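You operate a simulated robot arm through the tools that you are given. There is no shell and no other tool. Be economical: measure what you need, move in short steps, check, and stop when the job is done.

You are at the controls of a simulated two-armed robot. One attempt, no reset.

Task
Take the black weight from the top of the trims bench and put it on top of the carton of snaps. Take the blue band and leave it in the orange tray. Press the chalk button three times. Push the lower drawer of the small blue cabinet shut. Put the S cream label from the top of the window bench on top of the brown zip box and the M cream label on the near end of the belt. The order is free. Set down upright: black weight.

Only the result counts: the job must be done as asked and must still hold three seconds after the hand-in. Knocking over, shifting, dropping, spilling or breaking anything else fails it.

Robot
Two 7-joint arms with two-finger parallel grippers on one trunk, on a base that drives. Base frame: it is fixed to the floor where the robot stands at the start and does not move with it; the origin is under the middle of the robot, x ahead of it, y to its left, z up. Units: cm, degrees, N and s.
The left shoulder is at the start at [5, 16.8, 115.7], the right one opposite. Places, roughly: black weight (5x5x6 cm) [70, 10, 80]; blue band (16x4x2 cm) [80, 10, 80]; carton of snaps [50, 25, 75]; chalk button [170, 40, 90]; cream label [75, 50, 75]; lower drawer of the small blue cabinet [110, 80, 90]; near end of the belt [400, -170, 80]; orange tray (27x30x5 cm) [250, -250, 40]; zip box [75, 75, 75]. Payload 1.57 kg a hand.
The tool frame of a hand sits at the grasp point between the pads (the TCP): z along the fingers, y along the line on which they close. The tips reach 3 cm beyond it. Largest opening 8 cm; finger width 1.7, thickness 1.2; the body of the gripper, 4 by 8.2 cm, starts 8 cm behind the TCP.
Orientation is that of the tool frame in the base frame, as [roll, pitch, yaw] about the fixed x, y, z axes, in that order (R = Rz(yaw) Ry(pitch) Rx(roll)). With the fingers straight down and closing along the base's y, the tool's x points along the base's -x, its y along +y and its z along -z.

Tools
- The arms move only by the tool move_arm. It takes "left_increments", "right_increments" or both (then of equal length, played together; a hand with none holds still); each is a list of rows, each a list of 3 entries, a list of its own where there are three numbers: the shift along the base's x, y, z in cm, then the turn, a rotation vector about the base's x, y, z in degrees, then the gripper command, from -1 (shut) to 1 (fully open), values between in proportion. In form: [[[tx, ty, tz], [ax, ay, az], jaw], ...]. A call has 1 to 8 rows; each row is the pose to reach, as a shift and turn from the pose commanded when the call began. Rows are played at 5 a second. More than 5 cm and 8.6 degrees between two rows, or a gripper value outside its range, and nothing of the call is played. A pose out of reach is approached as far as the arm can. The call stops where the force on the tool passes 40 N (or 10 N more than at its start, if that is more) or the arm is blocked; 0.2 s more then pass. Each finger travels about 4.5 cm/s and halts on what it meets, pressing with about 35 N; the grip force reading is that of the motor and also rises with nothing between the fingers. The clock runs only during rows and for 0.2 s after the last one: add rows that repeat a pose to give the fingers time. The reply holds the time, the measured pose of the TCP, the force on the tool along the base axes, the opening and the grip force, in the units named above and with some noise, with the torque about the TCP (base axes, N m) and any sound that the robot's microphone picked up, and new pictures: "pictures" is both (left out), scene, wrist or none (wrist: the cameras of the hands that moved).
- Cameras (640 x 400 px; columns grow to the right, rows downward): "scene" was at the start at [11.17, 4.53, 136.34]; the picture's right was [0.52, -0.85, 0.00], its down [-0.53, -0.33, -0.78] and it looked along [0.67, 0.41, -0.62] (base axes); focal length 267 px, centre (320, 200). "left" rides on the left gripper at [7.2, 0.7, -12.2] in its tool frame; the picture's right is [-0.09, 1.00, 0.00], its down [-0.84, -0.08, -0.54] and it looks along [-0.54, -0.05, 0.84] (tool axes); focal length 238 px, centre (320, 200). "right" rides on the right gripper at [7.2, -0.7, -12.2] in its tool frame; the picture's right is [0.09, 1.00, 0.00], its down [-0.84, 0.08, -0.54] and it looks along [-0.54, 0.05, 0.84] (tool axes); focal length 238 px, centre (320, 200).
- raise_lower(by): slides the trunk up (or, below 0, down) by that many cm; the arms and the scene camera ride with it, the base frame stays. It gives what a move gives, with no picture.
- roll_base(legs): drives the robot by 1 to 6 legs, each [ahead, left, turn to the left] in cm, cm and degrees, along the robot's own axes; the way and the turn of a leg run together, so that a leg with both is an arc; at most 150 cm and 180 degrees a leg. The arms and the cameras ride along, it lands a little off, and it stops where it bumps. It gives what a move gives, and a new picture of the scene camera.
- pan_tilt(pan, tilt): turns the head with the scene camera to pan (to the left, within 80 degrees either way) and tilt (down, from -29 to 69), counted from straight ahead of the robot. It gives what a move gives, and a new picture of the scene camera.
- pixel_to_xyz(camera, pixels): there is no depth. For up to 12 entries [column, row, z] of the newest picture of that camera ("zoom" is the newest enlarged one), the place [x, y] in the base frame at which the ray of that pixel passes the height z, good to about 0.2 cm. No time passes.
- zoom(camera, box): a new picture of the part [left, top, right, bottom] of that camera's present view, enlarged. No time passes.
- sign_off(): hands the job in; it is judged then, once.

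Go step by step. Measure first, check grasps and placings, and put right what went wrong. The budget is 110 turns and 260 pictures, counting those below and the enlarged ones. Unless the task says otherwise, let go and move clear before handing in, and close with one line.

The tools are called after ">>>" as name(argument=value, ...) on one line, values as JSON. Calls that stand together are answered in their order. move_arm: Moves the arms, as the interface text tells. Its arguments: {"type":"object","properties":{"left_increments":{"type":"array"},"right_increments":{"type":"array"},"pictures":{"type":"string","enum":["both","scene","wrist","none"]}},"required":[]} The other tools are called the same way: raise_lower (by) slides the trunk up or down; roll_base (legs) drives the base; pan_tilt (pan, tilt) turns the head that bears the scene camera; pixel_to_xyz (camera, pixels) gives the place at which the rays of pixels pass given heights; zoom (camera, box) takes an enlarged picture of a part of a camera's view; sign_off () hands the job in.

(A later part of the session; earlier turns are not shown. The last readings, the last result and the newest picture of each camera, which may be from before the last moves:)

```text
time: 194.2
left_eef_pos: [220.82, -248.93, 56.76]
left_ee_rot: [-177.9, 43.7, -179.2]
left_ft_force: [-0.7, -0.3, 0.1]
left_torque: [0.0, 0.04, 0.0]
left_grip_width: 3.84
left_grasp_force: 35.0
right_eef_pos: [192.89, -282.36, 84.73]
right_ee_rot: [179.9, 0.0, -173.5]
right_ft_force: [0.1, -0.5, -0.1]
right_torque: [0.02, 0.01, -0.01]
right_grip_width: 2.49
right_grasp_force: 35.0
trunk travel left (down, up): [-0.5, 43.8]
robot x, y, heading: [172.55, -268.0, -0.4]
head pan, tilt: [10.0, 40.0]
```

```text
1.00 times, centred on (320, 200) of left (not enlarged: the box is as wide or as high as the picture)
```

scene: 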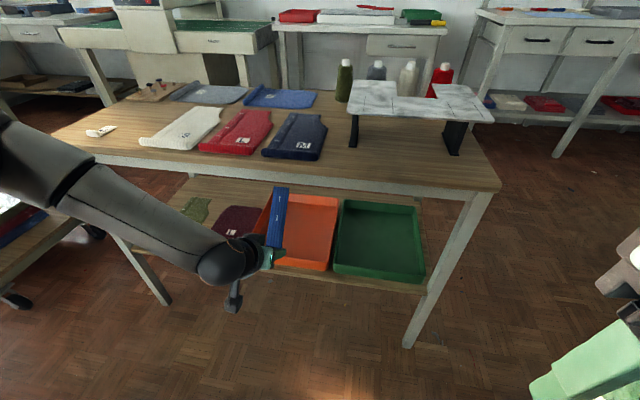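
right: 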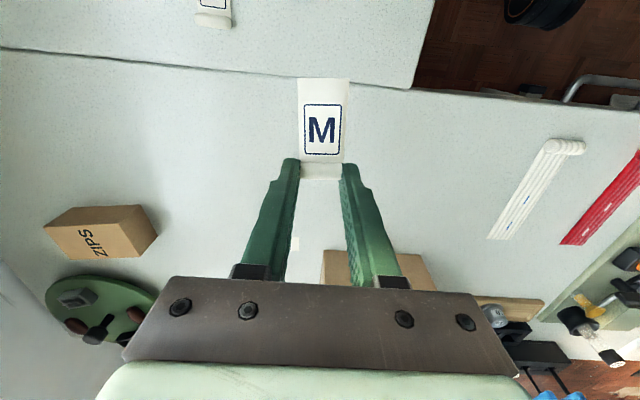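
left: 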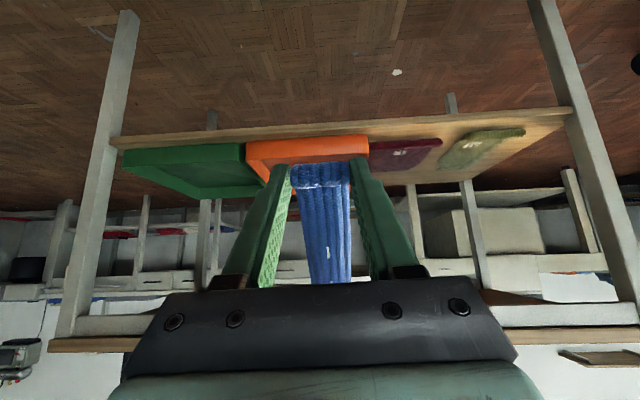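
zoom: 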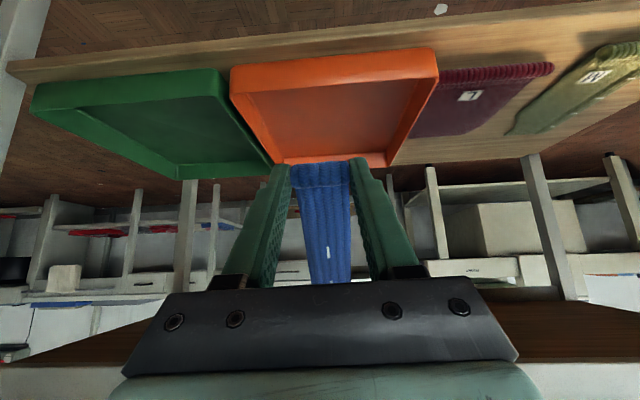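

Aligned; tray directly ahead. Drive the last ~9.5 cm.

>>> roll_base(legs=[[9.5, 0, 0]])

>>> zoom(camera="left", box=[0, 0, 640, 400])

```text
time: 195.3
left_eef_pos: [230.26, -249.06, 56.81]
left_ee_rot: [-177.9, 43.7, -179.2]
left_ft_force: [0.5, 0.5, 0.6]
left_torque: [0.0, 0.03, -0.03]
left_grip_width: 3.85
left_grasp_force: 34.9
right_eef_pos: [202.31, -282.43, 84.82]
right_ee_rot: [179.9, 0.0, -173.6]
right_ft_force: [-0.5, 0.8, 0.0]
right_torque: [0.0, -0.01, -0.02]
right_grip_width: 2.47
right_grasp_force: 35.4
trunk travel left (down, up): [-0.5, 43.8]
robot x, y, heading: [181.81, -267.65, -0.2]
head pan, tilt: [10.0, 40.0]
```

scene: 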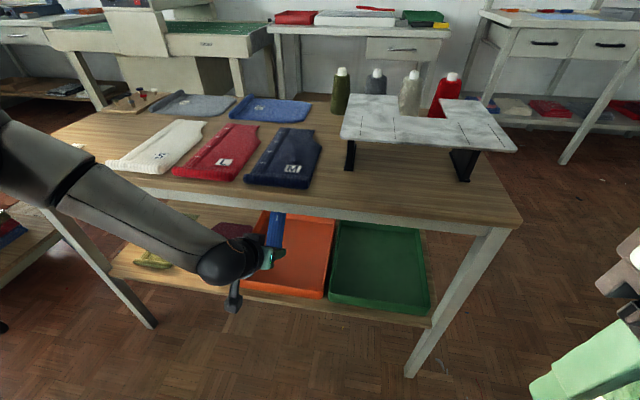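

```text
1.00 times, centred on (320, 200) of left (not enlarged: the box is as wide or as high as the picture)
```

zoom: 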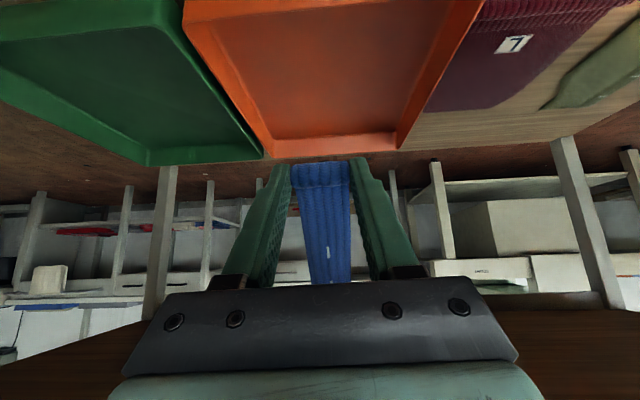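

The roll is just inside the front rim. Nudge 1 cm further and open to let the band drop in.

>>> move_arm(left_increments=[[[0.5, 0, -0.3], [0, 0, 0], -0.5], [[1, 0, -0.5], [0, 0, 0], -0.5], [[1, 0, -0.5], [0, 0, 0], 0.4], [[1, 0, -0.5], [0, 0, 0], 0.6], [[1, 0, -0.5], [0, 0, 0], 0.6], [[1, 0, -0.5], [0, 0, 0], 0.6]], pictures="both")

```text
time: 196.7
left_eef_pos: [231.34, -249.0, 56.29]
left_ee_rot: [-178.0, 43.7, -179.1]
left_ft_force: [-0.3, -0.4, -0.3]
left_torque: [-0.01, -0.01, -0.03]
left_grip_width: 6.41
left_grasp_force: 0.0
right_eef_pos: [202.25, -282.58, 84.81]
right_ee_rot: [179.9, -0.2, -173.5]
right_ft_force: [0.0, 0.4, -0.7]
right_torque: [0.01, 0.01, -0.03]
right_grip_width: 2.46
right_grasp_force: 34.8
trunk travel left (down, up): [-0.5, 43.8]
robot x, y, heading: [182.04, -267.79, -0.4]
head pan, tilt: [10.0, 40.0]
```

scene: 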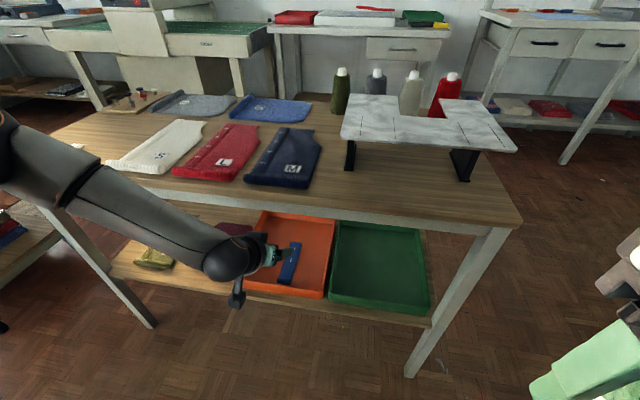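
left: 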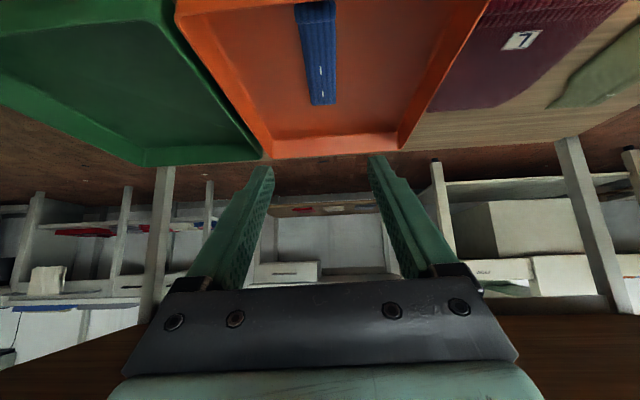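

The band lies in the tray. Back out, raise the trunk, and look at the route to the belt.

>>> roll_base(legs=[[-45, 0, 0]])

>>> raise_lower(by=34)

>>> pan_tilt(pan=-5, tilt=30)

```text
time: 199.5
left_eef_pos: [186.2, -248.8, 56.31]
left_ee_rot: [-177.9, 43.8, -179.0]
left_ft_force: [0.4, -0.3, -0.4]
left_torque: [-0.01, 0.01, -0.02]
left_grip_width: 6.38
left_grasp_force: 0.1
right_eef_pos: [157.16, -282.24, 84.71]
right_ee_rot: [179.8, 0.1, -173.4]
right_ft_force: [-0.5, 0.4, 0.2]
right_torque: [0.0, 0.02, 0.0]
right_grip_width: 2.49
right_grasp_force: 34.8
trunk travel left (down, up): [-0.5, 43.8]
robot x, y, heading: [137.02, -267.75, -0.3]
head pan, tilt: [10.0, 40.0]
```

scene: 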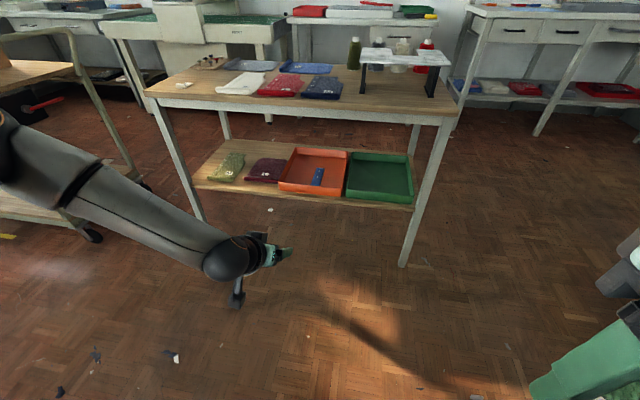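

```text
time: 202.8
left_eef_pos: [186.21, -248.75, 90.19]
left_ee_rot: [-177.8, 43.6, -179.1]
left_ft_force: [0.4, -1.0, 0.6]
left_torque: [-0.01, -0.02, 0.02]
left_grip_width: 6.41
left_grasp_force: 0.0
right_eef_pos: [157.26, -282.24, 118.74]
right_ee_rot: [179.9, 0.0, -173.4]
right_ft_force: [0.1, 1.2, 0.5]
right_torque: [-0.04, -0.01, -0.01]
right_grip_width: 2.46
right_grasp_force: 34.8
trunk travel left (down, up): [-34.5, 9.8]
robot x, y, heading: [137.29, -268.32, -0.3]
head pan, tilt: [10.0, 40.0]
```

```text
time: 203.6
left_eef_pos: [186.27, -248.75, 90.34]
left_ee_rot: [-177.9, 43.7, -179.0]
left_ft_force: [-0.5, -0.1, 0.2]
left_torque: [0.01, -0.03, -0.03]
left_grip_width: 6.42
left_grasp_force: 0.1
right_eef_pos: [157.28, -282.24, 118.64]
right_ee_rot: [179.8, 0.0, -173.4]
right_ft_force: [-0.1, 0.1, 0.5]
right_torque: [-0.01, -0.01, 0.01]
right_grip_width: 2.45
right_grasp_force: 35.6
trunk travel left (down, up): [-34.5, 9.8]
robot x, y, heading: [137.07, -268.02, -0.2]
head pan, tilt: [-5.0, 30.0]
```

scene: 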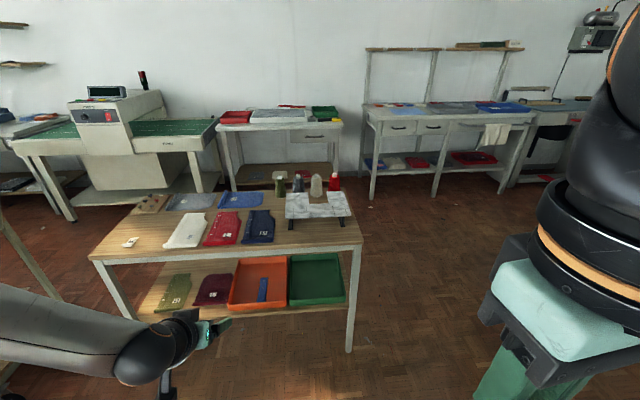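

>>> pixel_to_xyz(camera="scene", pixels=[[350, 352, 0], [362, 243, 78], [92, 258, 78], [140, 195, 78], [335, 192, 78], [214, 120, 85], [130, 122, 85], [200, 118, 85], [372, 200, 0], [232, 190, 0], [70, 220, 0], [213, 130, 78]])

>>> zoom(camera="scene", box=[0, 70, 240, 220])

```text
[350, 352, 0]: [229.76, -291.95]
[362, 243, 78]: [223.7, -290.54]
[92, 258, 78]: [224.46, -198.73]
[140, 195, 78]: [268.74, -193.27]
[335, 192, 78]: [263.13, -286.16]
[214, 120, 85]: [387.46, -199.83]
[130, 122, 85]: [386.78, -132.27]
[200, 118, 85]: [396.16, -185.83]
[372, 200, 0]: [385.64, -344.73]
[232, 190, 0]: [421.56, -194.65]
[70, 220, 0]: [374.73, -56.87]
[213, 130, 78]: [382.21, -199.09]
```

```text
2.67 times, centred on (120, 145) of scene
```

zoom: 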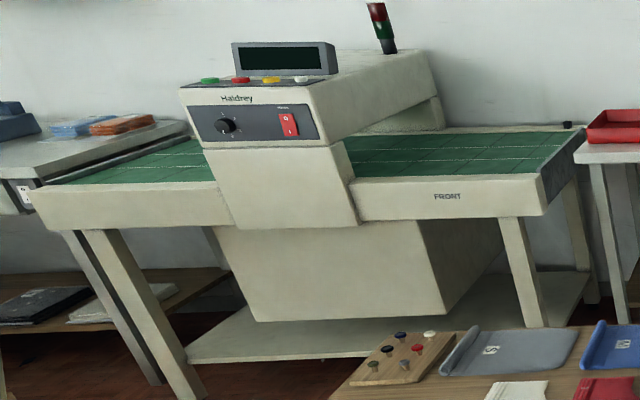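

Rack spans x 224–268, y −199…−291; belt front edge x≈383, near segment y −145…−197. I'll go around the rack's right side. Tuck the left arm and look right first.

>>> move_arm(left_increments=[[[-3, 0.3, 2.7], [0, 5.5, 0], 0.5], [[-6, 0.6, 5.4], [0, 11, 0], 0], [[-9, 0.9, 8.1], [0, 16.5, 0], -0.5], [[-12, 1.2, 10.8], [0, 22, 0], -0.5], [[-15, 1.5, 13.5], [0, 27.5, 0], -0.5], [[-18, 1.8, 16.2], [0, 33, 0], -0.5], [[-21, 2.1, 18.9], [0, 38.5, 0], -0.5], [[-24, 2.4, 21.6], [0, 44, 0], -0.5]], pictures="none")

>>> pan_tilt(pan=-70, tilt=35)

```text
time: 205.4
left_eef_pos: [162.08, -246.52, 112.0]
left_ee_rot: [-178.5, -0.4, -179.5]
left_ft_force: [0.9, -0.4, -0.1]
left_torque: [-0.01, 0.01, -0.01]
left_grip_width: 1.98
left_grasp_force: 0.0
right_eef_pos: [157.23, -282.18, 118.74]
right_ee_rot: [179.9, 0.0, -173.3]
right_ft_force: [0.2, 0.4, 0.2]
right_torque: [0.01, -0.03, 0.03]
right_grip_width: 2.47
right_grasp_force: 34.7
trunk travel left (down, up): [-34.5, 9.8]
robot x, y, heading: [137.12, -267.72, -0.4]
head pan, tilt: [-5.0, 30.0]
```

```text
time: 206.7
left_eef_pos: [162.17, -246.53, 111.82]
left_ee_rot: [-178.5, -0.2, -179.5]
left_ft_force: [-0.2, 0.1, 0.2]
left_torque: [0.01, -0.02, 0.03]
left_grip_width: 2.01
left_grasp_force: 0.1
right_eef_pos: [157.23, -282.24, 118.77]
right_ee_rot: [179.9, 0.0, -173.4]
right_ft_force: [0.0, -0.3, 0.5]
right_torque: [-0.01, -0.01, 0.01]
right_grip_width: 2.47
right_grasp_force: 34.2
trunk travel left (down, up): [-34.5, 9.8]
robot x, y, heading: [136.87, -268.05, -0.1]
head pan, tilt: [-70.0, 35.0]
```

scene: 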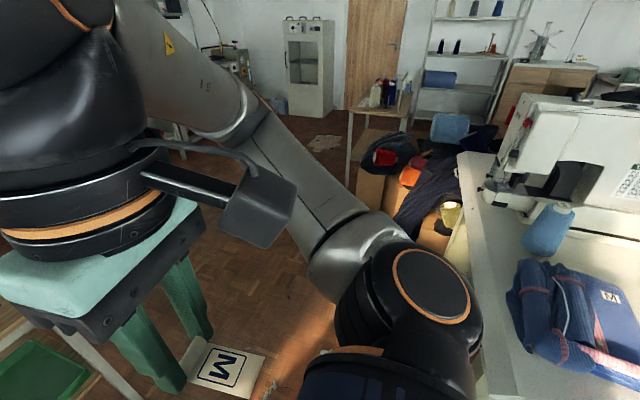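

A sewing table and boxes stand to the right; measure them.

>>> pixel_to_xyz(camera="scene", pixels=[[462, 160, 80], [485, 380, 80], [470, 250, 80], [360, 205, 0], [345, 180, 0], [440, 250, 0]])

>>> pan_tilt(pan=-40, tilt=35)

```text
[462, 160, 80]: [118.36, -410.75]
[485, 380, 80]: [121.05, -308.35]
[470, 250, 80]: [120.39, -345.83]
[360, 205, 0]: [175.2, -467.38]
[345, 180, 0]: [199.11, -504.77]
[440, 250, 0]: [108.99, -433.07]
```

```text
time: 207.7
left_eef_pos: [162.13, -246.58, 111.92]
left_ee_rot: [-178.6, -0.2, -179.3]
left_ft_force: [0.6, 0.4, -0.1]
left_torque: [0.0, 0.01, 0.0]
left_grip_width: 2.0
left_grasp_force: 0.1
right_eef_pos: [157.2, -282.18, 118.68]
right_ee_rot: [179.8, 0.1, -173.4]
right_ft_force: [1.0, -1.3, 0.4]
right_torque: [0.01, 0.03, -0.02]
right_grip_width: 2.47
right_grasp_force: 34.9
trunk travel left (down, up): [-34.5, 9.8]
robot x, y, heading: [137.02, -267.91, -0.1]
head pan, tilt: [-40.0, 35.0]
```

scene: 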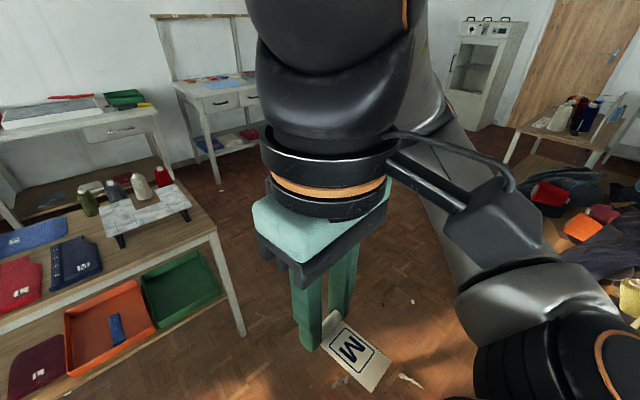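

Go forward to x≈175, right to y≈−348, ahead to x≈318, then left up behind the rack to y≈−162.

>>> roll_base(legs=[[37, 0, 0], [0, -80, 0], [72, 0, 0], [72, 0, 0], [0, 93, 0], [0, 93, 0]])

>>> pan_tilt(pan=10, tilt=40)

```text
time: 240.5
left_eef_pos: [343.62, -139.19, 111.96]
left_ee_rot: [-178.4, -0.3, -179.2]
left_ft_force: [-0.5, 0.4, 0.4]
left_torque: [-0.01, -0.02, 0.0]
left_grip_width: 2.02
left_grasp_force: 0.0
right_eef_pos: [338.84, -174.77, 118.74]
right_ee_rot: [179.9, 0.0, -173.3]
right_ft_force: [0.1, 0.4, 0.0]
right_torque: [0.01, -0.03, 0.0]
right_grip_width: 2.46
right_grasp_force: 35.1
trunk travel left (down, up): [-34.5, 9.8]
robot x, y, heading: [318.55, -160.09, 0.1]
head pan, tilt: [-40.0, 35.0]
```

scene: 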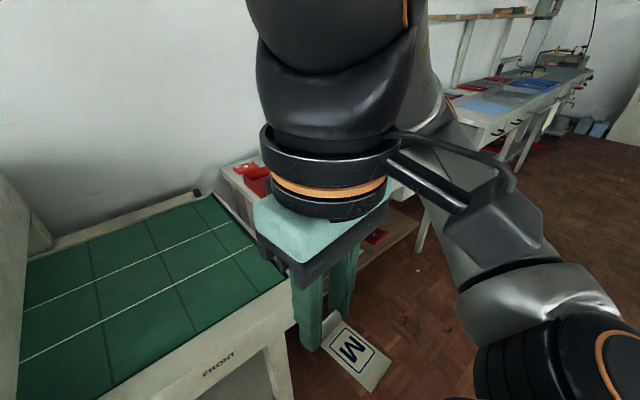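

```text
time: 241.6
left_eef_pos: [343.56, -139.08, 111.97]
left_ee_rot: [-178.4, -0.3, -179.1]
left_ft_force: [-0.3, -0.2, 0.3]
left_torque: [-0.02, -0.06, 0.0]
left_grip_width: 2.01
left_grasp_force: 0.0
right_eef_pos: [338.88, -174.77, 118.71]
right_ee_rot: [179.9, 0.1, -173.3]
right_ft_force: [0.6, 0.1, 0.2]
right_torque: [-0.03, -0.02, 0.02]
right_grip_width: 2.49
right_grasp_force: 35.3
trunk travel left (down, up): [-34.5, 9.8]
robot x, y, heading: [318.33, -160.81, -0.3]
head pan, tilt: [10.0, 40.0]
```

scene: 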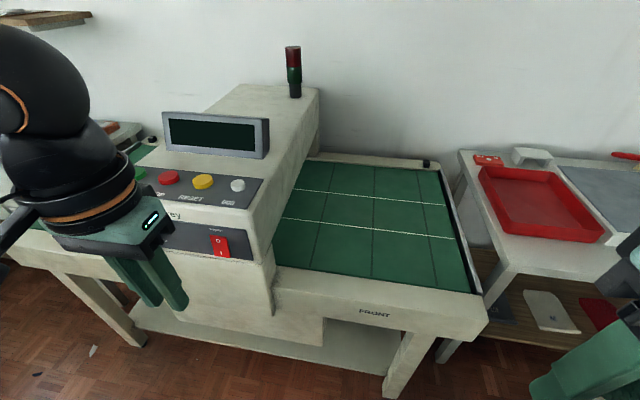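

The belt's near segment is at (370,230). Measure belt corners and floor obstructions.

>>> pixel_to_xyz(camera="scene", pixels=[[473, 290, 82], [440, 172, 82], [274, 264, 82], [310, 163, 82], [380, 230, 82], [380, 230, 85], [485, 330, 75], [390, 398, 0], [245, 265, 90], [262, 205, 100], [148, 340, 0], [275, 345, 15]])

```text
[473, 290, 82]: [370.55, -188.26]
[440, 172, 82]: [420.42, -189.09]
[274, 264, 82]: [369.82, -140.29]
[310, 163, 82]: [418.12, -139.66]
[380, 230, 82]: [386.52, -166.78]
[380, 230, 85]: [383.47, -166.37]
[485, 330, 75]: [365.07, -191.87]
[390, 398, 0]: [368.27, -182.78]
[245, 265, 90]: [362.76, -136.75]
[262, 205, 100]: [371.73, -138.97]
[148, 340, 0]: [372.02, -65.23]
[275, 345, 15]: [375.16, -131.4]
```

Belt spans x 370–420, y −140…−188. Target roll at ≈(382,−174). Pull the left hand back, drive ahead 15, lower the trunk 14.

>>> move_arm(left_increments=[[[-4, 0, 1], [0, 0, 0], -0.5], [[-8, 0, 2], [0, 0, 0], -0.5]], pictures="none")

>>> roll_base(legs=[[15, 0, 0]])

>>> raise_lower(by=-12)

>>> move_arm(right_increments=[[[4.5, 0, 0], [0, 0, 0], -0.7], [[9, 0, 0], [0, 0, 0], -0.7], [[13.5, 0, -1], [0, 0, 0], -0.7], [[18, 0, -2], [0, 0, 0], -0.7], [[22, 0, -4], [0, 0, 0], -0.7], [[26, 0.5, -6], [0, 0, 0], -0.7], [[28, 0.8, -8], [0, 0, 0], -0.7]], pictures="both")

```text
time: 242.2
left_eef_pos: [335.87, -139.21, 114.58]
left_ee_rot: [-178.7, -0.4, -179.2]
left_ft_force: [0.4, -2.2, 0.0]
left_torque: [0.0, -0.02, -0.01]
left_grip_width: 1.99
left_grasp_force: 0.1
left hand out of reach, approached as far as the arm can: row 2
right_eef_pos: [338.83, -174.68, 118.75]
right_ee_rot: [179.9, 0.0, -173.2]
right_ft_force: [0.7, 0.7, 0.9]
right_torque: [0.0, 0.0, 0.01]
right_grip_width: 2.46
right_grasp_force: 35.1
trunk travel left (down, up): [-34.5, 9.8]
robot x, y, heading: [318.37, -160.1, -0.1]
head pan, tilt: [10.0, 40.0]
```

```text
time: 243.6
left_eef_pos: [350.73, -139.19, 114.6]
left_ee_rot: [-178.5, -0.4, -179.2]
left_ft_force: [0.8, 0.1, -0.5]
left_torque: [0.01, 0.03, -0.01]
left_grip_width: 1.98
left_grasp_force: 0.0
right_eef_pos: [353.63, -174.83, 118.63]
right_ee_rot: [179.9, 0.0, -173.2]
right_ft_force: [-0.4, 0.6, 0.5]
right_torque: [-0.02, 0.01, -0.01]
right_grip_width: 2.48
right_grasp_force: 35.1
trunk travel left (down, up): [-34.5, 9.8]
robot x, y, heading: [333.74, -160.43, 0.3]
head pan, tilt: [10.0, 40.0]
```

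scene: 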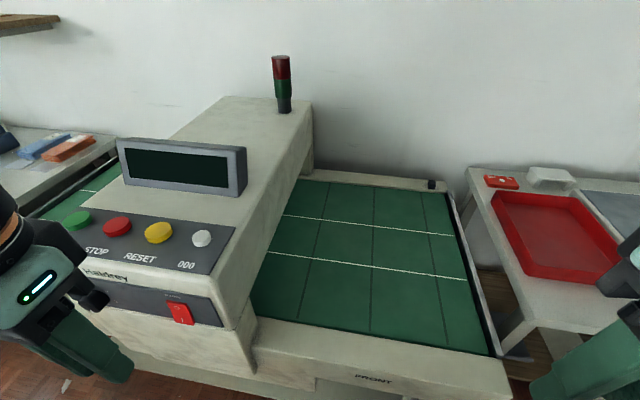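

```text
time: 245.1
left_eef_pos: [350.7, -139.32, 102.55]
left_ee_rot: [-178.5, -0.3, -179.1]
left_ft_force: [-0.7, -0.8, -0.6]
left_torque: [-0.02, 0.03, -0.01]
left_grip_width: 2.0
left_grasp_force: 0.0
right_eef_pos: [353.61, -174.73, 106.69]
right_ee_rot: [179.8, 0.0, -173.2]
right_ft_force: [0.7, -0.7, 0.7]
right_torque: [0.02, -0.01, 0.02]
right_grip_width: 2.44
right_grasp_force: 34.9
trunk travel left (down, up): [-22.5, 21.8]
robot x, y, heading: [333.17, -160.32, 0.1]
head pan, tilt: [10.0, 40.0]
```

```text
time: 246.7
left_eef_pos: [350.69, -139.21, 102.43]
left_ee_rot: [-178.6, -0.3, -179.2]
left_ft_force: [0.1, -0.7, -0.6]
left_torque: [-0.01, -0.05, 0.0]
left_grip_width: 1.99
left_grasp_force: 0.0
right_eef_pos: [381.74, -174.1, 98.81]
right_ee_rot: [180.0, 0.0, -173.2]
right_ft_force: [0.1, 0.8, 0.1]
right_torque: [-0.02, 0.04, -0.01]
right_grip_width: 2.49
right_grasp_force: 35.4
trunk travel left (down, up): [-22.5, 21.8]
robot x, y, heading: [333.27, -160.32, 0.2]
head pan, tilt: [10.0, 40.0]
```

scene: 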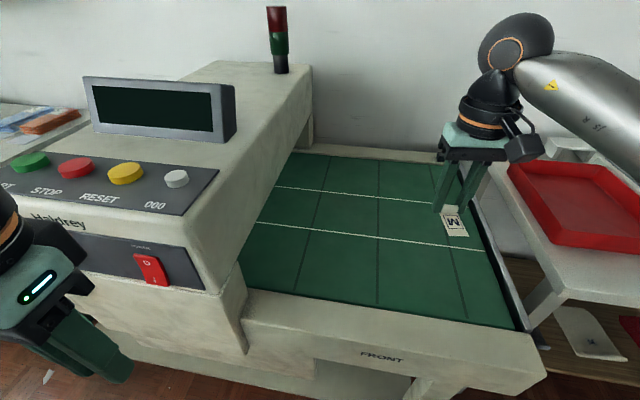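
right: 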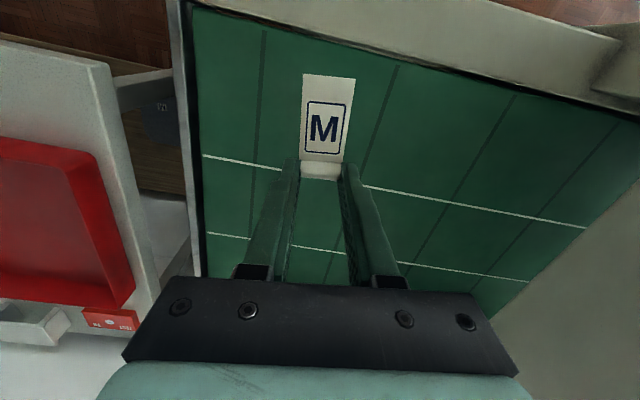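

M hovers over the belt. Descend, feeling for contact.

>>> move_arm(right_increments=[[[0, 0, -4], [0, 0, 0], -0.7], [[0, 0, -8], [0, 0, 0], -0.7], [[0, 0, -11], [0, 0, 0], -0.7], [[0, 0, -12], [0, 0, 0], -0.7], [[0, 0, -12.5], [0, 0, 0], -0.7]], pictures="both")

```text
time: 247.9
left_eef_pos: [350.74, -139.31, 102.61]
left_ee_rot: [-178.4, -0.4, -179.2]
left_ft_force: [-0.3, 0.8, -0.5]
left_torque: [-0.01, -0.02, -0.01]
left_grip_width: 2.01
left_grasp_force: 0.1
right_eef_pos: [381.58, -173.86, 86.11]
right_ee_rot: [179.9, 0.1, -173.2]
right_ft_force: [0.2, -0.1, -0.6]
right_torque: [0.0, -0.02, -0.03]
right_grip_width: 2.48
right_grasp_force: 34.9
trunk travel left (down, up): [-22.5, 21.8]
robot x, y, heading: [333.43, -160.24, 0.1]
head pan, tilt: [10.0, 40.0]
```

scene: 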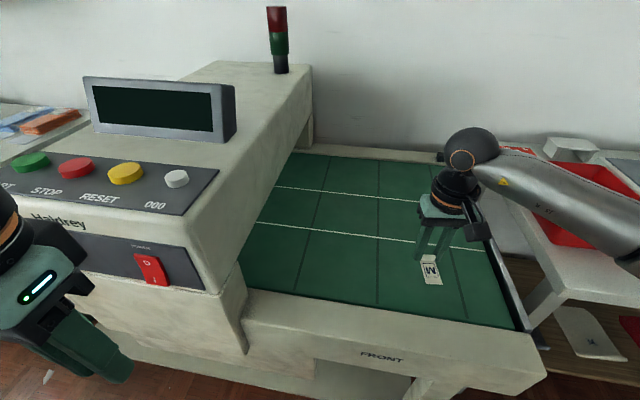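
right: 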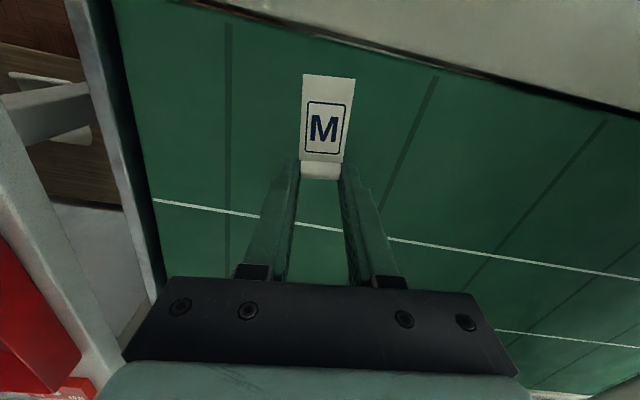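

>>> move_arm(right_increments=[[[0, 0, -0.5], [0, 0, 0], -0.7], [[0, 0, -1], [0, 0, 0], -0.7], [[0, 0, -1.4], [0, 0, 0], -0.7], [[0, 0, -1.8], [0, 0, 0], -0.7]], pictures="none")

```text
time: 248.9
left_eef_pos: [350.71, -139.22, 102.56]
left_ee_rot: [-178.4, -0.5, -179.2]
left_ft_force: [-0.4, -0.3, 0.5]
left_torque: [0.01, -0.02, 0.03]
left_grip_width: 2.02
left_grasp_force: 0.1
right_eef_pos: [381.55, -174.05, 84.36]
right_ee_rot: [180.0, 0.0, -173.1]
right_ft_force: [0.5, 0.0, -0.5]
right_torque: [0.02, -0.05, 0.0]
right_grip_width: 2.44
right_grasp_force: 35.0
trunk travel left (down, up): [-22.5, 21.8]
robot x, y, heading: [333.29, -160.62, 0.1]
head pan, tilt: [10.0, 40.0]
```

>>> move_arm(right_increments=[[[0, 0, -0.5], [0, 0, 0], -0.7], [[0, 0, -1], [0, 0, 0], -0.7], [[0, 0, -1.4], [0, 0, 0], -0.7], [[0, 0, -1.8], [0, 0, 0], -0.7], [[0, 0, -2.2], [0, 0, 0], -0.7]], pictures="wrist")

```text
time: 250.1
left_eef_pos: [350.6, -139.25, 102.45]
left_ee_rot: [-178.5, -0.4, -179.1]
left_ft_force: [-0.7, -1.0, -0.1]
left_torque: [-0.03, -0.02, 0.03]
left_grip_width: 1.98
left_grasp_force: 0.2
right_eef_pos: [381.65, -173.88, 82.27]
right_ee_rot: [179.9, -0.1, -173.3]
right_ft_force: [-0.1, 0.5, 0.0]
right_torque: [0.03, 0.01, -0.01]
right_grip_width: 2.47
right_grasp_force: 34.9
trunk travel left (down, up): [-22.5, 21.8]
robot x, y, heading: [333.28, -160.25, 0.1]
head pan, tilt: [10.0, 40.0]
```

right: 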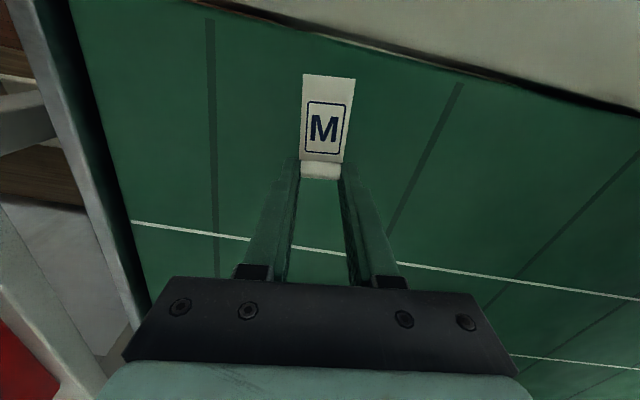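

No contact yet; continue.

>>> move_arm(right_increments=[[[0, 0, -0.6], [0, 0, 0], -0.7], [[0, 0, -1.2], [0, 0, 0], -0.7], [[0, 0, -1.6], [0, 0, 0], -0.7], [[0, 0, -2], [0, 0, 0], -0.7], [[0, 0, -2.4], [0, 0, 0], -0.7], [[0, 0, -2.8], [0, 0, 0], -0.7], [[0, 0, -3.2], [0, 0, 0], -0.7]], pictures="both")

```text
time: 251.7
left_eef_pos: [350.56, -139.34, 102.48]
left_ee_rot: [-178.5, -0.5, -179.2]
left_ft_force: [-0.4, 0.1, 0.0]
left_torque: [-0.02, -0.03, -0.02]
left_grip_width: 2.01
left_grasp_force: 0.2
right_eef_pos: [381.59, -173.96, 79.06]
right_ee_rot: [179.9, 0.0, -173.2]
right_ft_force: [-0.1, 1.3, 0.0]
right_torque: [-0.03, 0.0, -0.04]
right_grip_width: 2.47
right_grasp_force: 35.1
trunk travel left (down, up): [-22.5, 21.8]
robot x, y, heading: [333.12, -160.65, -0.2]
head pan, tilt: [10.0, 40.0]
```

scene: 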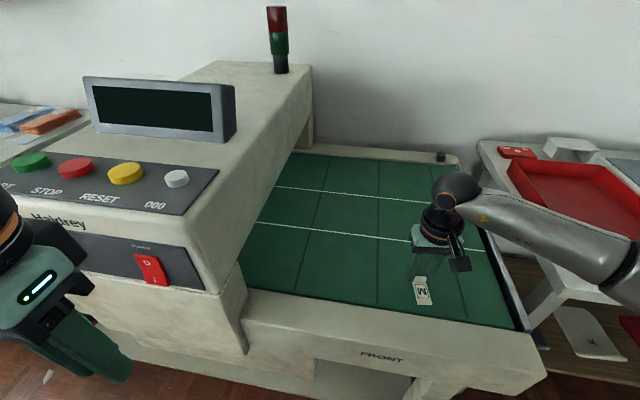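
right: 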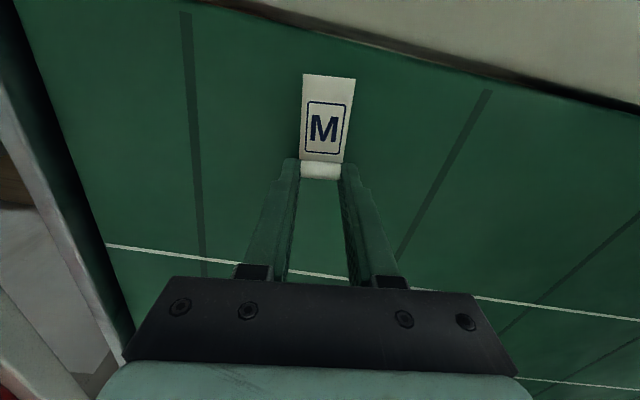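

Triangulate the belt height from the white/dark line crossing: scene ≈(458,247), right view ≈(205,259).

>>> pixel_to_xyz(camera="right", pixels=[[205, 259, 78], [205, 259, 75], [205, 259, 72], [205, 259, 70], [408, 283, 75]])

>>> pixel_to_xyz(camera="scene", pixels=[[458, 247, 78], [458, 247, 75], [458, 247, 72], [458, 247, 70], [379, 238, 75]])

>>> zoom(camera="scene", box=[340, 180, 520, 320])

```text
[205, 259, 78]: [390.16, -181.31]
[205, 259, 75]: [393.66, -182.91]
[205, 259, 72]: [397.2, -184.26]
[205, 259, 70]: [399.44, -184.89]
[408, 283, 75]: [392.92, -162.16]
```

```text
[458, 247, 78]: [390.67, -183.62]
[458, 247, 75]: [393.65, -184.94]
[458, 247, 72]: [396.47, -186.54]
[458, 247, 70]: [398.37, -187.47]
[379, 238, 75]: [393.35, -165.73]
```

```text
2.86 times, centred on (430, 250) of scene
```

zoom: 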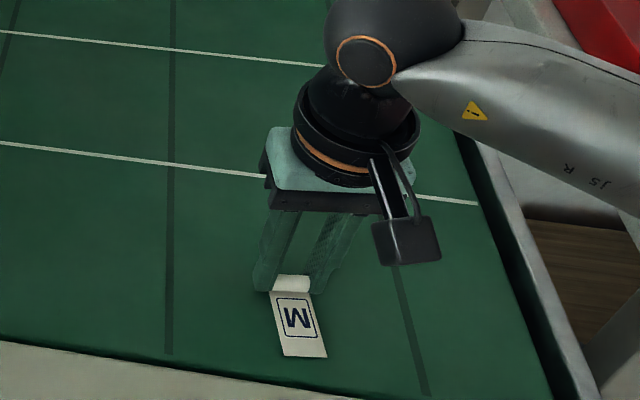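

Belt is near z≈75, so contact should be near TCP 78. Continue gently.

>>> move_arm(right_increments=[[[0, 0, -0.4], [0, 0, 0], -0.7], [[0, 0, -0.7], [0, 0, 0], -0.7], [[0, 0, -1], [0, 0, 0], -0.7], [[0, 0, -1.2], [0, 0, 0], -0.7]], pictures="none")

```text
time: 252.4
left_eef_pos: [350.53, -139.16, 102.51]
left_ee_rot: [-178.5, -0.4, -179.2]
left_ft_force: [1.7, 0.4, -0.3]
left_torque: [-0.01, 0.01, -0.03]
left_grip_width: 2.03
left_grasp_force: 0.0
right_eef_pos: [381.58, -174.15, 78.97]
right_ee_rot: [179.7, 0.6, -173.3]
right_ft_force: [-10.1, -1.4, 16.6]
right_torque: [-0.45, 0.37, -0.19]
right_grip_width: 2.49
right_grasp_force: 35.3
trunk travel left (down, up): [-22.5, 21.8]
robot x, y, heading: [333.38, -160.28, 0.1]
head pan, tilt: [10.0, 40.0]
stopped in row 3 (right hand): the force on the tool passed its limit at 44 N (the readings are from after the stop); the commanded pose is now the measured one
5 turns are left
```

Only a few turns remain, so I'll batch: M has touched the belt (16 N); release it, retract, drive back round to the window bench corner, and hover the right hand over S.

>>> move_arm(right_increments=[[[0, 0, 0.1], [0, 0, 0], -0.7], [[0, 0, 0.1], [0, 0, 0], 0.2], [[0, 0, 0.1], [0, 0, 0], 0.3], [[0, 0, 0.4], [0, 0, 0], 0.3], [[0, 0, 4], [0, 0, 0], 0.3], [[0, 0, 8], [0, 0, 0], 0.3], [[0, 0, 12], [0, 0, 0], 0.3], [[0, 0, 16], [0, 0, 0], 0.3]], pictures="both")

>>> move_arm(right_increments=[[[-4, 0, 1.6], [0, 0, 0], 0.5], [[-8, 0, 3.2], [0, 0, 0], 0.5], [[-12, 0, 4.8], [0, 0, 0], 0.5], [[-16, 0, 6.4], [0, 0, 0], 0.5], [[-20, 0, 8], [0, 0, 0], 0.5], [[-24, 0, 9.6], [0, 0, 0], 0.5], [[-28, -0.7, 11.2], [0, 0, 0], 0.5]], pictures="none")

>>> raise_lower(by=12)

>>> roll_base(legs=[[-15, 0, 0], [0, -93, 0], [0, -93, 0], [-72, 0, 0], [-72, 0, 0], [0, 80, 0]])

>>> roll_base(legs=[[-22, 60, 0], [0, 0, 90], [75, 0, 0], [70, 0, 0], [60, 25, 0], [7, 0, 0]])

>>> roll_base(legs=[[0, 0, 70]])

>>> raise_lower(by=-18)

>>> pan_tilt(pan=-5, tilt=50)

>>> move_arm(right_increments=[[[-2.43, 4.03, -1.1], [0, 0, 2], 0.5], [[-4.86, 8.06, -2.2], [0, 0, 4], 0.5], [[-7.3, 12.1, -3.3], [0, 0, 6], 0.5], [[-9.7, 16.1, -4.4], [0, 0, 8], 0.5], [[-12.1, 20.1, -5.5], [0, 0, 10], 0.5], [[-14.6, 24.2, -6.6], [0, 0, 12], 0.5], [[-17, 28.2, -7.7], [0, 0, 13], 0.5], [[-17, 28.2, -7.7], [0, 0, 13], 0.5]], pictures="both")

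>>> zoom(camera="right", box=[200, 40, 440, 190])

>>> pixel_to_xyz(camera="right", pixels=[[320, 130, 80.3], [320, 165, 80.3], [320, 95, 80.3], [250, 130, 80.3], [390, 130, 80.3], [180, 130, 80.3], [460, 130, 80.3], [320, 50, 80.3], [250, 50, 80.3], [390, 50, 80.3], [180, 50, 80.3], [460, 50, 80.3]])

```text
time: 254.2
left_eef_pos: [350.6, -139.3, 102.48]
left_ee_rot: [-178.4, -0.3, -179.2]
left_ft_force: [0.3, 0.3, -0.3]
left_torque: [-0.01, -0.02, 0.02]
left_grip_width: 2.0
left_grasp_force: 0.1
right_eef_pos: [381.81, -174.13, 94.75]
right_ee_rot: [179.8, 0.5, -173.3]
right_ft_force: [-0.2, -0.3, 0.0]
right_torque: [-0.04, 0.0, -0.03]
right_grip_width: 5.2
right_grasp_force: 0.1
trunk travel left (down, up): [-22.5, 21.8]
robot x, y, heading: [333.12, -160.34, -0.0]
head pan, tilt: [10.0, 40.0]
```

scene: 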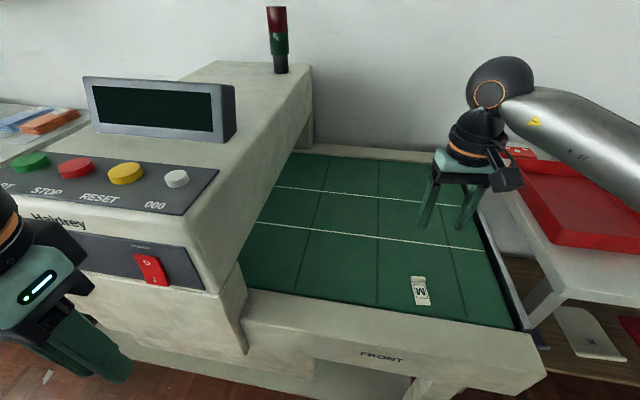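
right: 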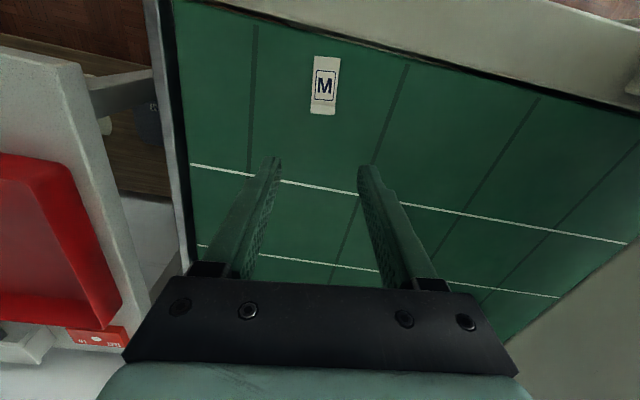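

```text
time: 255.8
left_eef_pos: [350.49, -139.33, 102.49]
left_ee_rot: [-178.5, -0.2, -179.2]
left_ft_force: [0.0, 0.3, -0.4]
left_torque: [-0.01, -0.03, 0.01]
left_grip_width: 2.01
left_grasp_force: 0.0
right_eef_pos: [353.61, -174.85, 106.12]
right_ee_rot: [179.8, 0.5, -173.3]
right_ft_force: [-0.7, -0.4, 0.3]
right_torque: [0.0, -0.02, -0.02]
right_grip_width: 5.99
right_grasp_force: 0.0
trunk travel left (down, up): [-22.5, 21.8]
robot x, y, heading: [333.38, -160.36, -0.1]
head pan, tilt: [10.0, 40.0]
```

```text
time: 257.3
left_eef_pos: [350.6, -139.26, 114.38]
left_ee_rot: [-178.4, -0.5, -179.2]
left_ft_force: [0.2, 0.3, -0.2]
left_torque: [-0.02, -0.02, -0.03]
left_grip_width: 1.98
left_grasp_force: 0.0
right_eef_pos: [353.75, -174.8, 117.97]
right_ee_rot: [179.8, 0.5, -173.3]
right_ft_force: [0.6, 0.6, -0.7]
right_torque: [-0.02, 0.03, 0.0]
right_grip_width: 6.02
right_grasp_force: 0.2
trunk travel left (down, up): [-34.5, 9.8]
robot x, y, heading: [333.09, -160.39, -0.3]
head pan, tilt: [10.0, 40.0]
```

```text
time: 289.1
left_eef_pos: [187.4, -247.48, 114.51]
left_ee_rot: [-178.5, -0.4, -177.3]
left_ft_force: [0.9, 1.2, 0.4]
left_torque: [-0.07, -0.01, 0.01]
left_grip_width: 1.98
left_grasp_force: 0.0
right_eef_pos: [191.73, -282.91, 118.01]
right_ee_rot: [179.7, 0.5, -171.5]
right_ft_force: [-0.4, -0.3, -0.1]
right_torque: [0.03, 0.0, -0.01]
right_grip_width: 5.97
right_grasp_force: 0.1
trunk travel left (down, up): [-34.5, 9.8]
robot x, y, heading: [170.82, -269.11, 1.9]
head pan, tilt: [10.0, 40.0]
```

scene: 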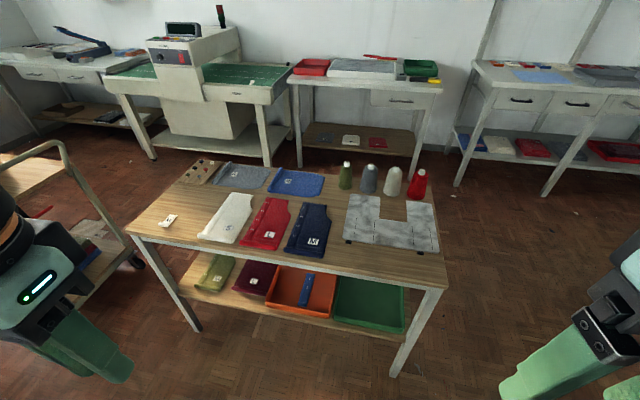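

```text
time: 302.2
left_eef_pos: [122.93, -120.72, 114.56]
left_ee_rot: [-178.6, -0.4, -86.7]
left_ft_force: [0.6, 1.0, -0.3]
left_torque: [0.01, -0.02, -0.01]
left_grip_width: 2.0
left_grasp_force: 0.0
right_eef_pos: [158.35, -116.15, 118.09]
right_ee_rot: [179.9, 0.5, -80.8]
right_ft_force: [-0.3, 0.2, -0.4]
right_torque: [-0.01, 0.02, 0.03]
right_grip_width: 6.01
right_grasp_force: 0.0
trunk travel left (down, up): [-34.5, 9.8]
robot x, y, heading: [144.5, -137.36, 92.4]
head pan, tilt: [10.0, 40.0]
stopped in leg 3: the robot was blocked; the commanded pose is now the measured one
```

scene: 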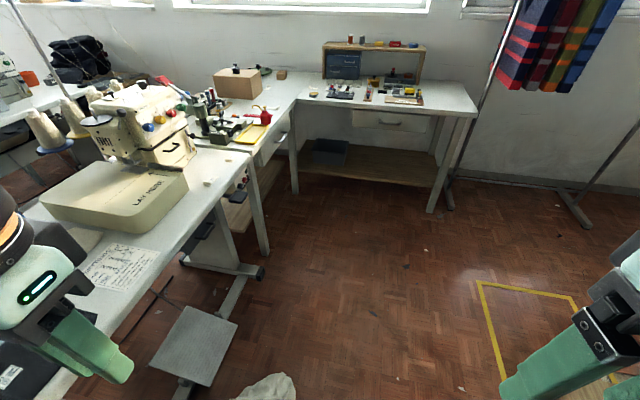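

```text
time: 305.6
left_eef_pos: [121.69, -152.07, 114.48]
left_ee_rot: [-178.6, -0.4, -17.2]
left_ft_force: [0.6, -0.1, 0.7]
left_torque: [-0.01, 0.0, 0.0]
left_grip_width: 2.02
left_grasp_force: 0.0
right_eef_pos: [129.91, -117.22, 118.0]
right_ee_rot: [179.8, 0.4, -11.2]
right_ft_force: [-0.9, 0.2, -0.2]
right_torque: [0.0, 0.03, 0.0]
right_grip_width: 6.0
right_grasp_force: 0.1
trunk travel left (down, up): [-34.5, 9.8]
robot x, y, heading: [145.03, -137.42, 162.0]
head pan, tilt: [10.0, 40.0]
```

scene: 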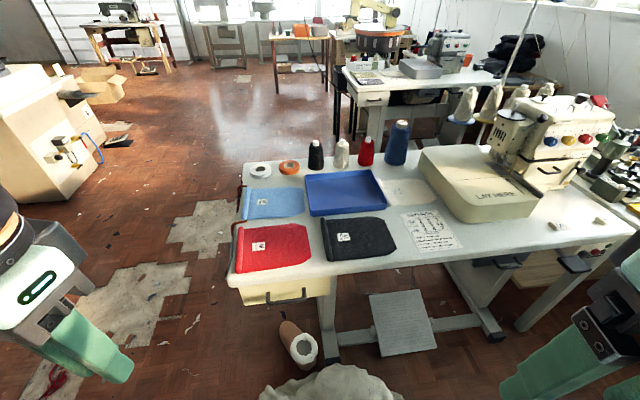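

```text
time: 307.6
left_eef_pos: [121.87, -151.95, 96.6]
left_ee_rot: [-178.6, -0.4, -17.1]
left_ft_force: [-0.3, 0.3, -0.2]
left_torque: [0.01, 0.03, -0.02]
left_grip_width: 1.99
left_grasp_force: 0.0
right_eef_pos: [129.92, -117.11, 100.13]
right_ee_rot: [179.8, 0.5, -11.1]
right_ft_force: [0.4, -0.2, 0.2]
right_torque: [0.0, -0.01, 0.0]
right_grip_width: 6.03
right_grasp_force: 0.0
trunk travel left (down, up): [-16.5, 27.8]
robot x, y, heading: [144.47, -137.13, 162.4]
head pan, tilt: [10.0, 40.0]
```

```text
time: 308.4
left_eef_pos: [121.72, -152.08, 96.44]
left_ee_rot: [-178.6, -0.3, -17.2]
left_ft_force: [0.0, -0.1, -0.1]
left_torque: [0.01, -0.01, 0.0]
left_grip_width: 2.01
left_grasp_force: 0.1
right_eef_pos: [129.73, -117.31, 100.02]
right_ee_rot: [179.8, 0.6, -11.2]
right_ft_force: [-0.5, -0.7, 0.3]
right_torque: [0.03, 0.03, 0.02]
right_grip_width: 6.0
right_grasp_force: 0.1
trunk travel left (down, up): [-16.5, 27.8]
robot x, y, heading: [144.64, -137.21, 162.0]
head pan, tilt: [-5.0, 50.0]
```

scene: 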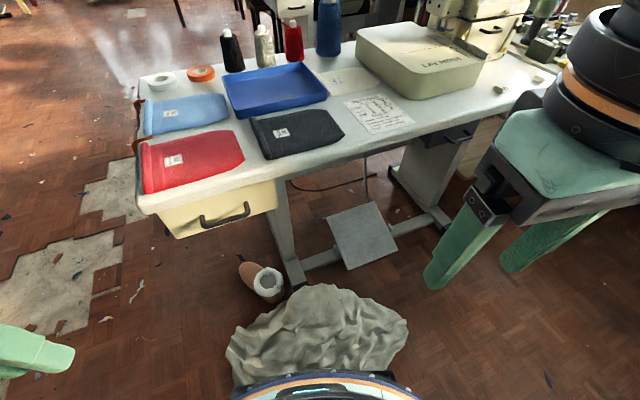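

```text
time: 310.1
left_eef_pos: [121.67, -152.03, 96.36]
left_ee_rot: [-178.6, -0.4, -17.1]
left_ft_force: [-0.3, 0.1, 0.7]
left_torque: [0.01, 0.0, 0.0]
left_grip_width: 1.99
left_grasp_force: 0.0
right_eef_pos: [112.91, -88.91, 92.49]
right_ee_rot: [179.8, 0.6, 1.8]
right_ft_force: [0.6, 0.4, 0.5]
right_torque: [-0.01, -0.01, -0.01]
right_grip_width: 5.98
right_grasp_force: 0.0
trunk travel left (down, up): [-16.5, 27.8]
robot x, y, heading: [144.63, -137.56, 161.7]
head pan, tilt: [-5.0, 50.0]
```

scene: 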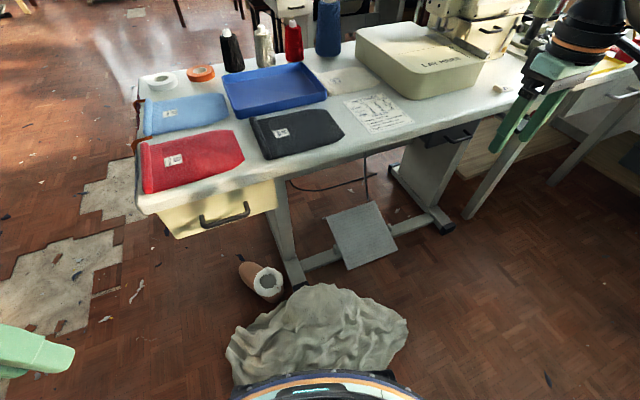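
right: 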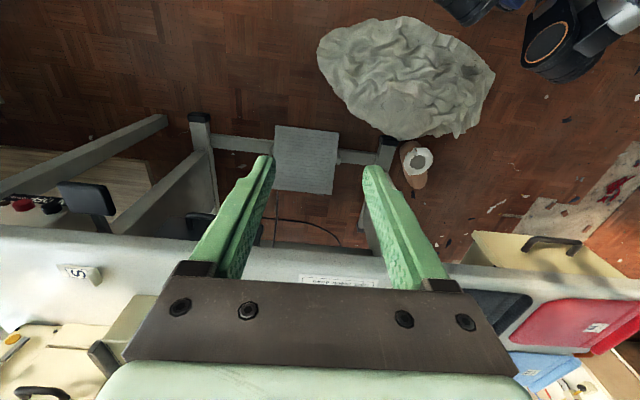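

```text
2.67 times, centred on (320, 115) of right
```

zoom: 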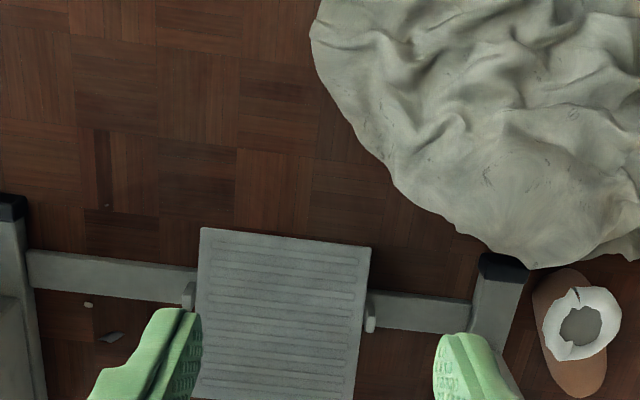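

```text
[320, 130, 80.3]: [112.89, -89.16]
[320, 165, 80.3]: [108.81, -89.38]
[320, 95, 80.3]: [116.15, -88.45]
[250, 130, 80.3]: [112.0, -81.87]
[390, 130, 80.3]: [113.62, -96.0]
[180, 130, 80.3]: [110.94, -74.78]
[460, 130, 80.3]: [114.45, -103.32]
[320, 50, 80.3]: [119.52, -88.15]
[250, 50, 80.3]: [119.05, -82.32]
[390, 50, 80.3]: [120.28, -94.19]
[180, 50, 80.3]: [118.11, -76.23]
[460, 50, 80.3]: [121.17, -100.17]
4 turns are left
```

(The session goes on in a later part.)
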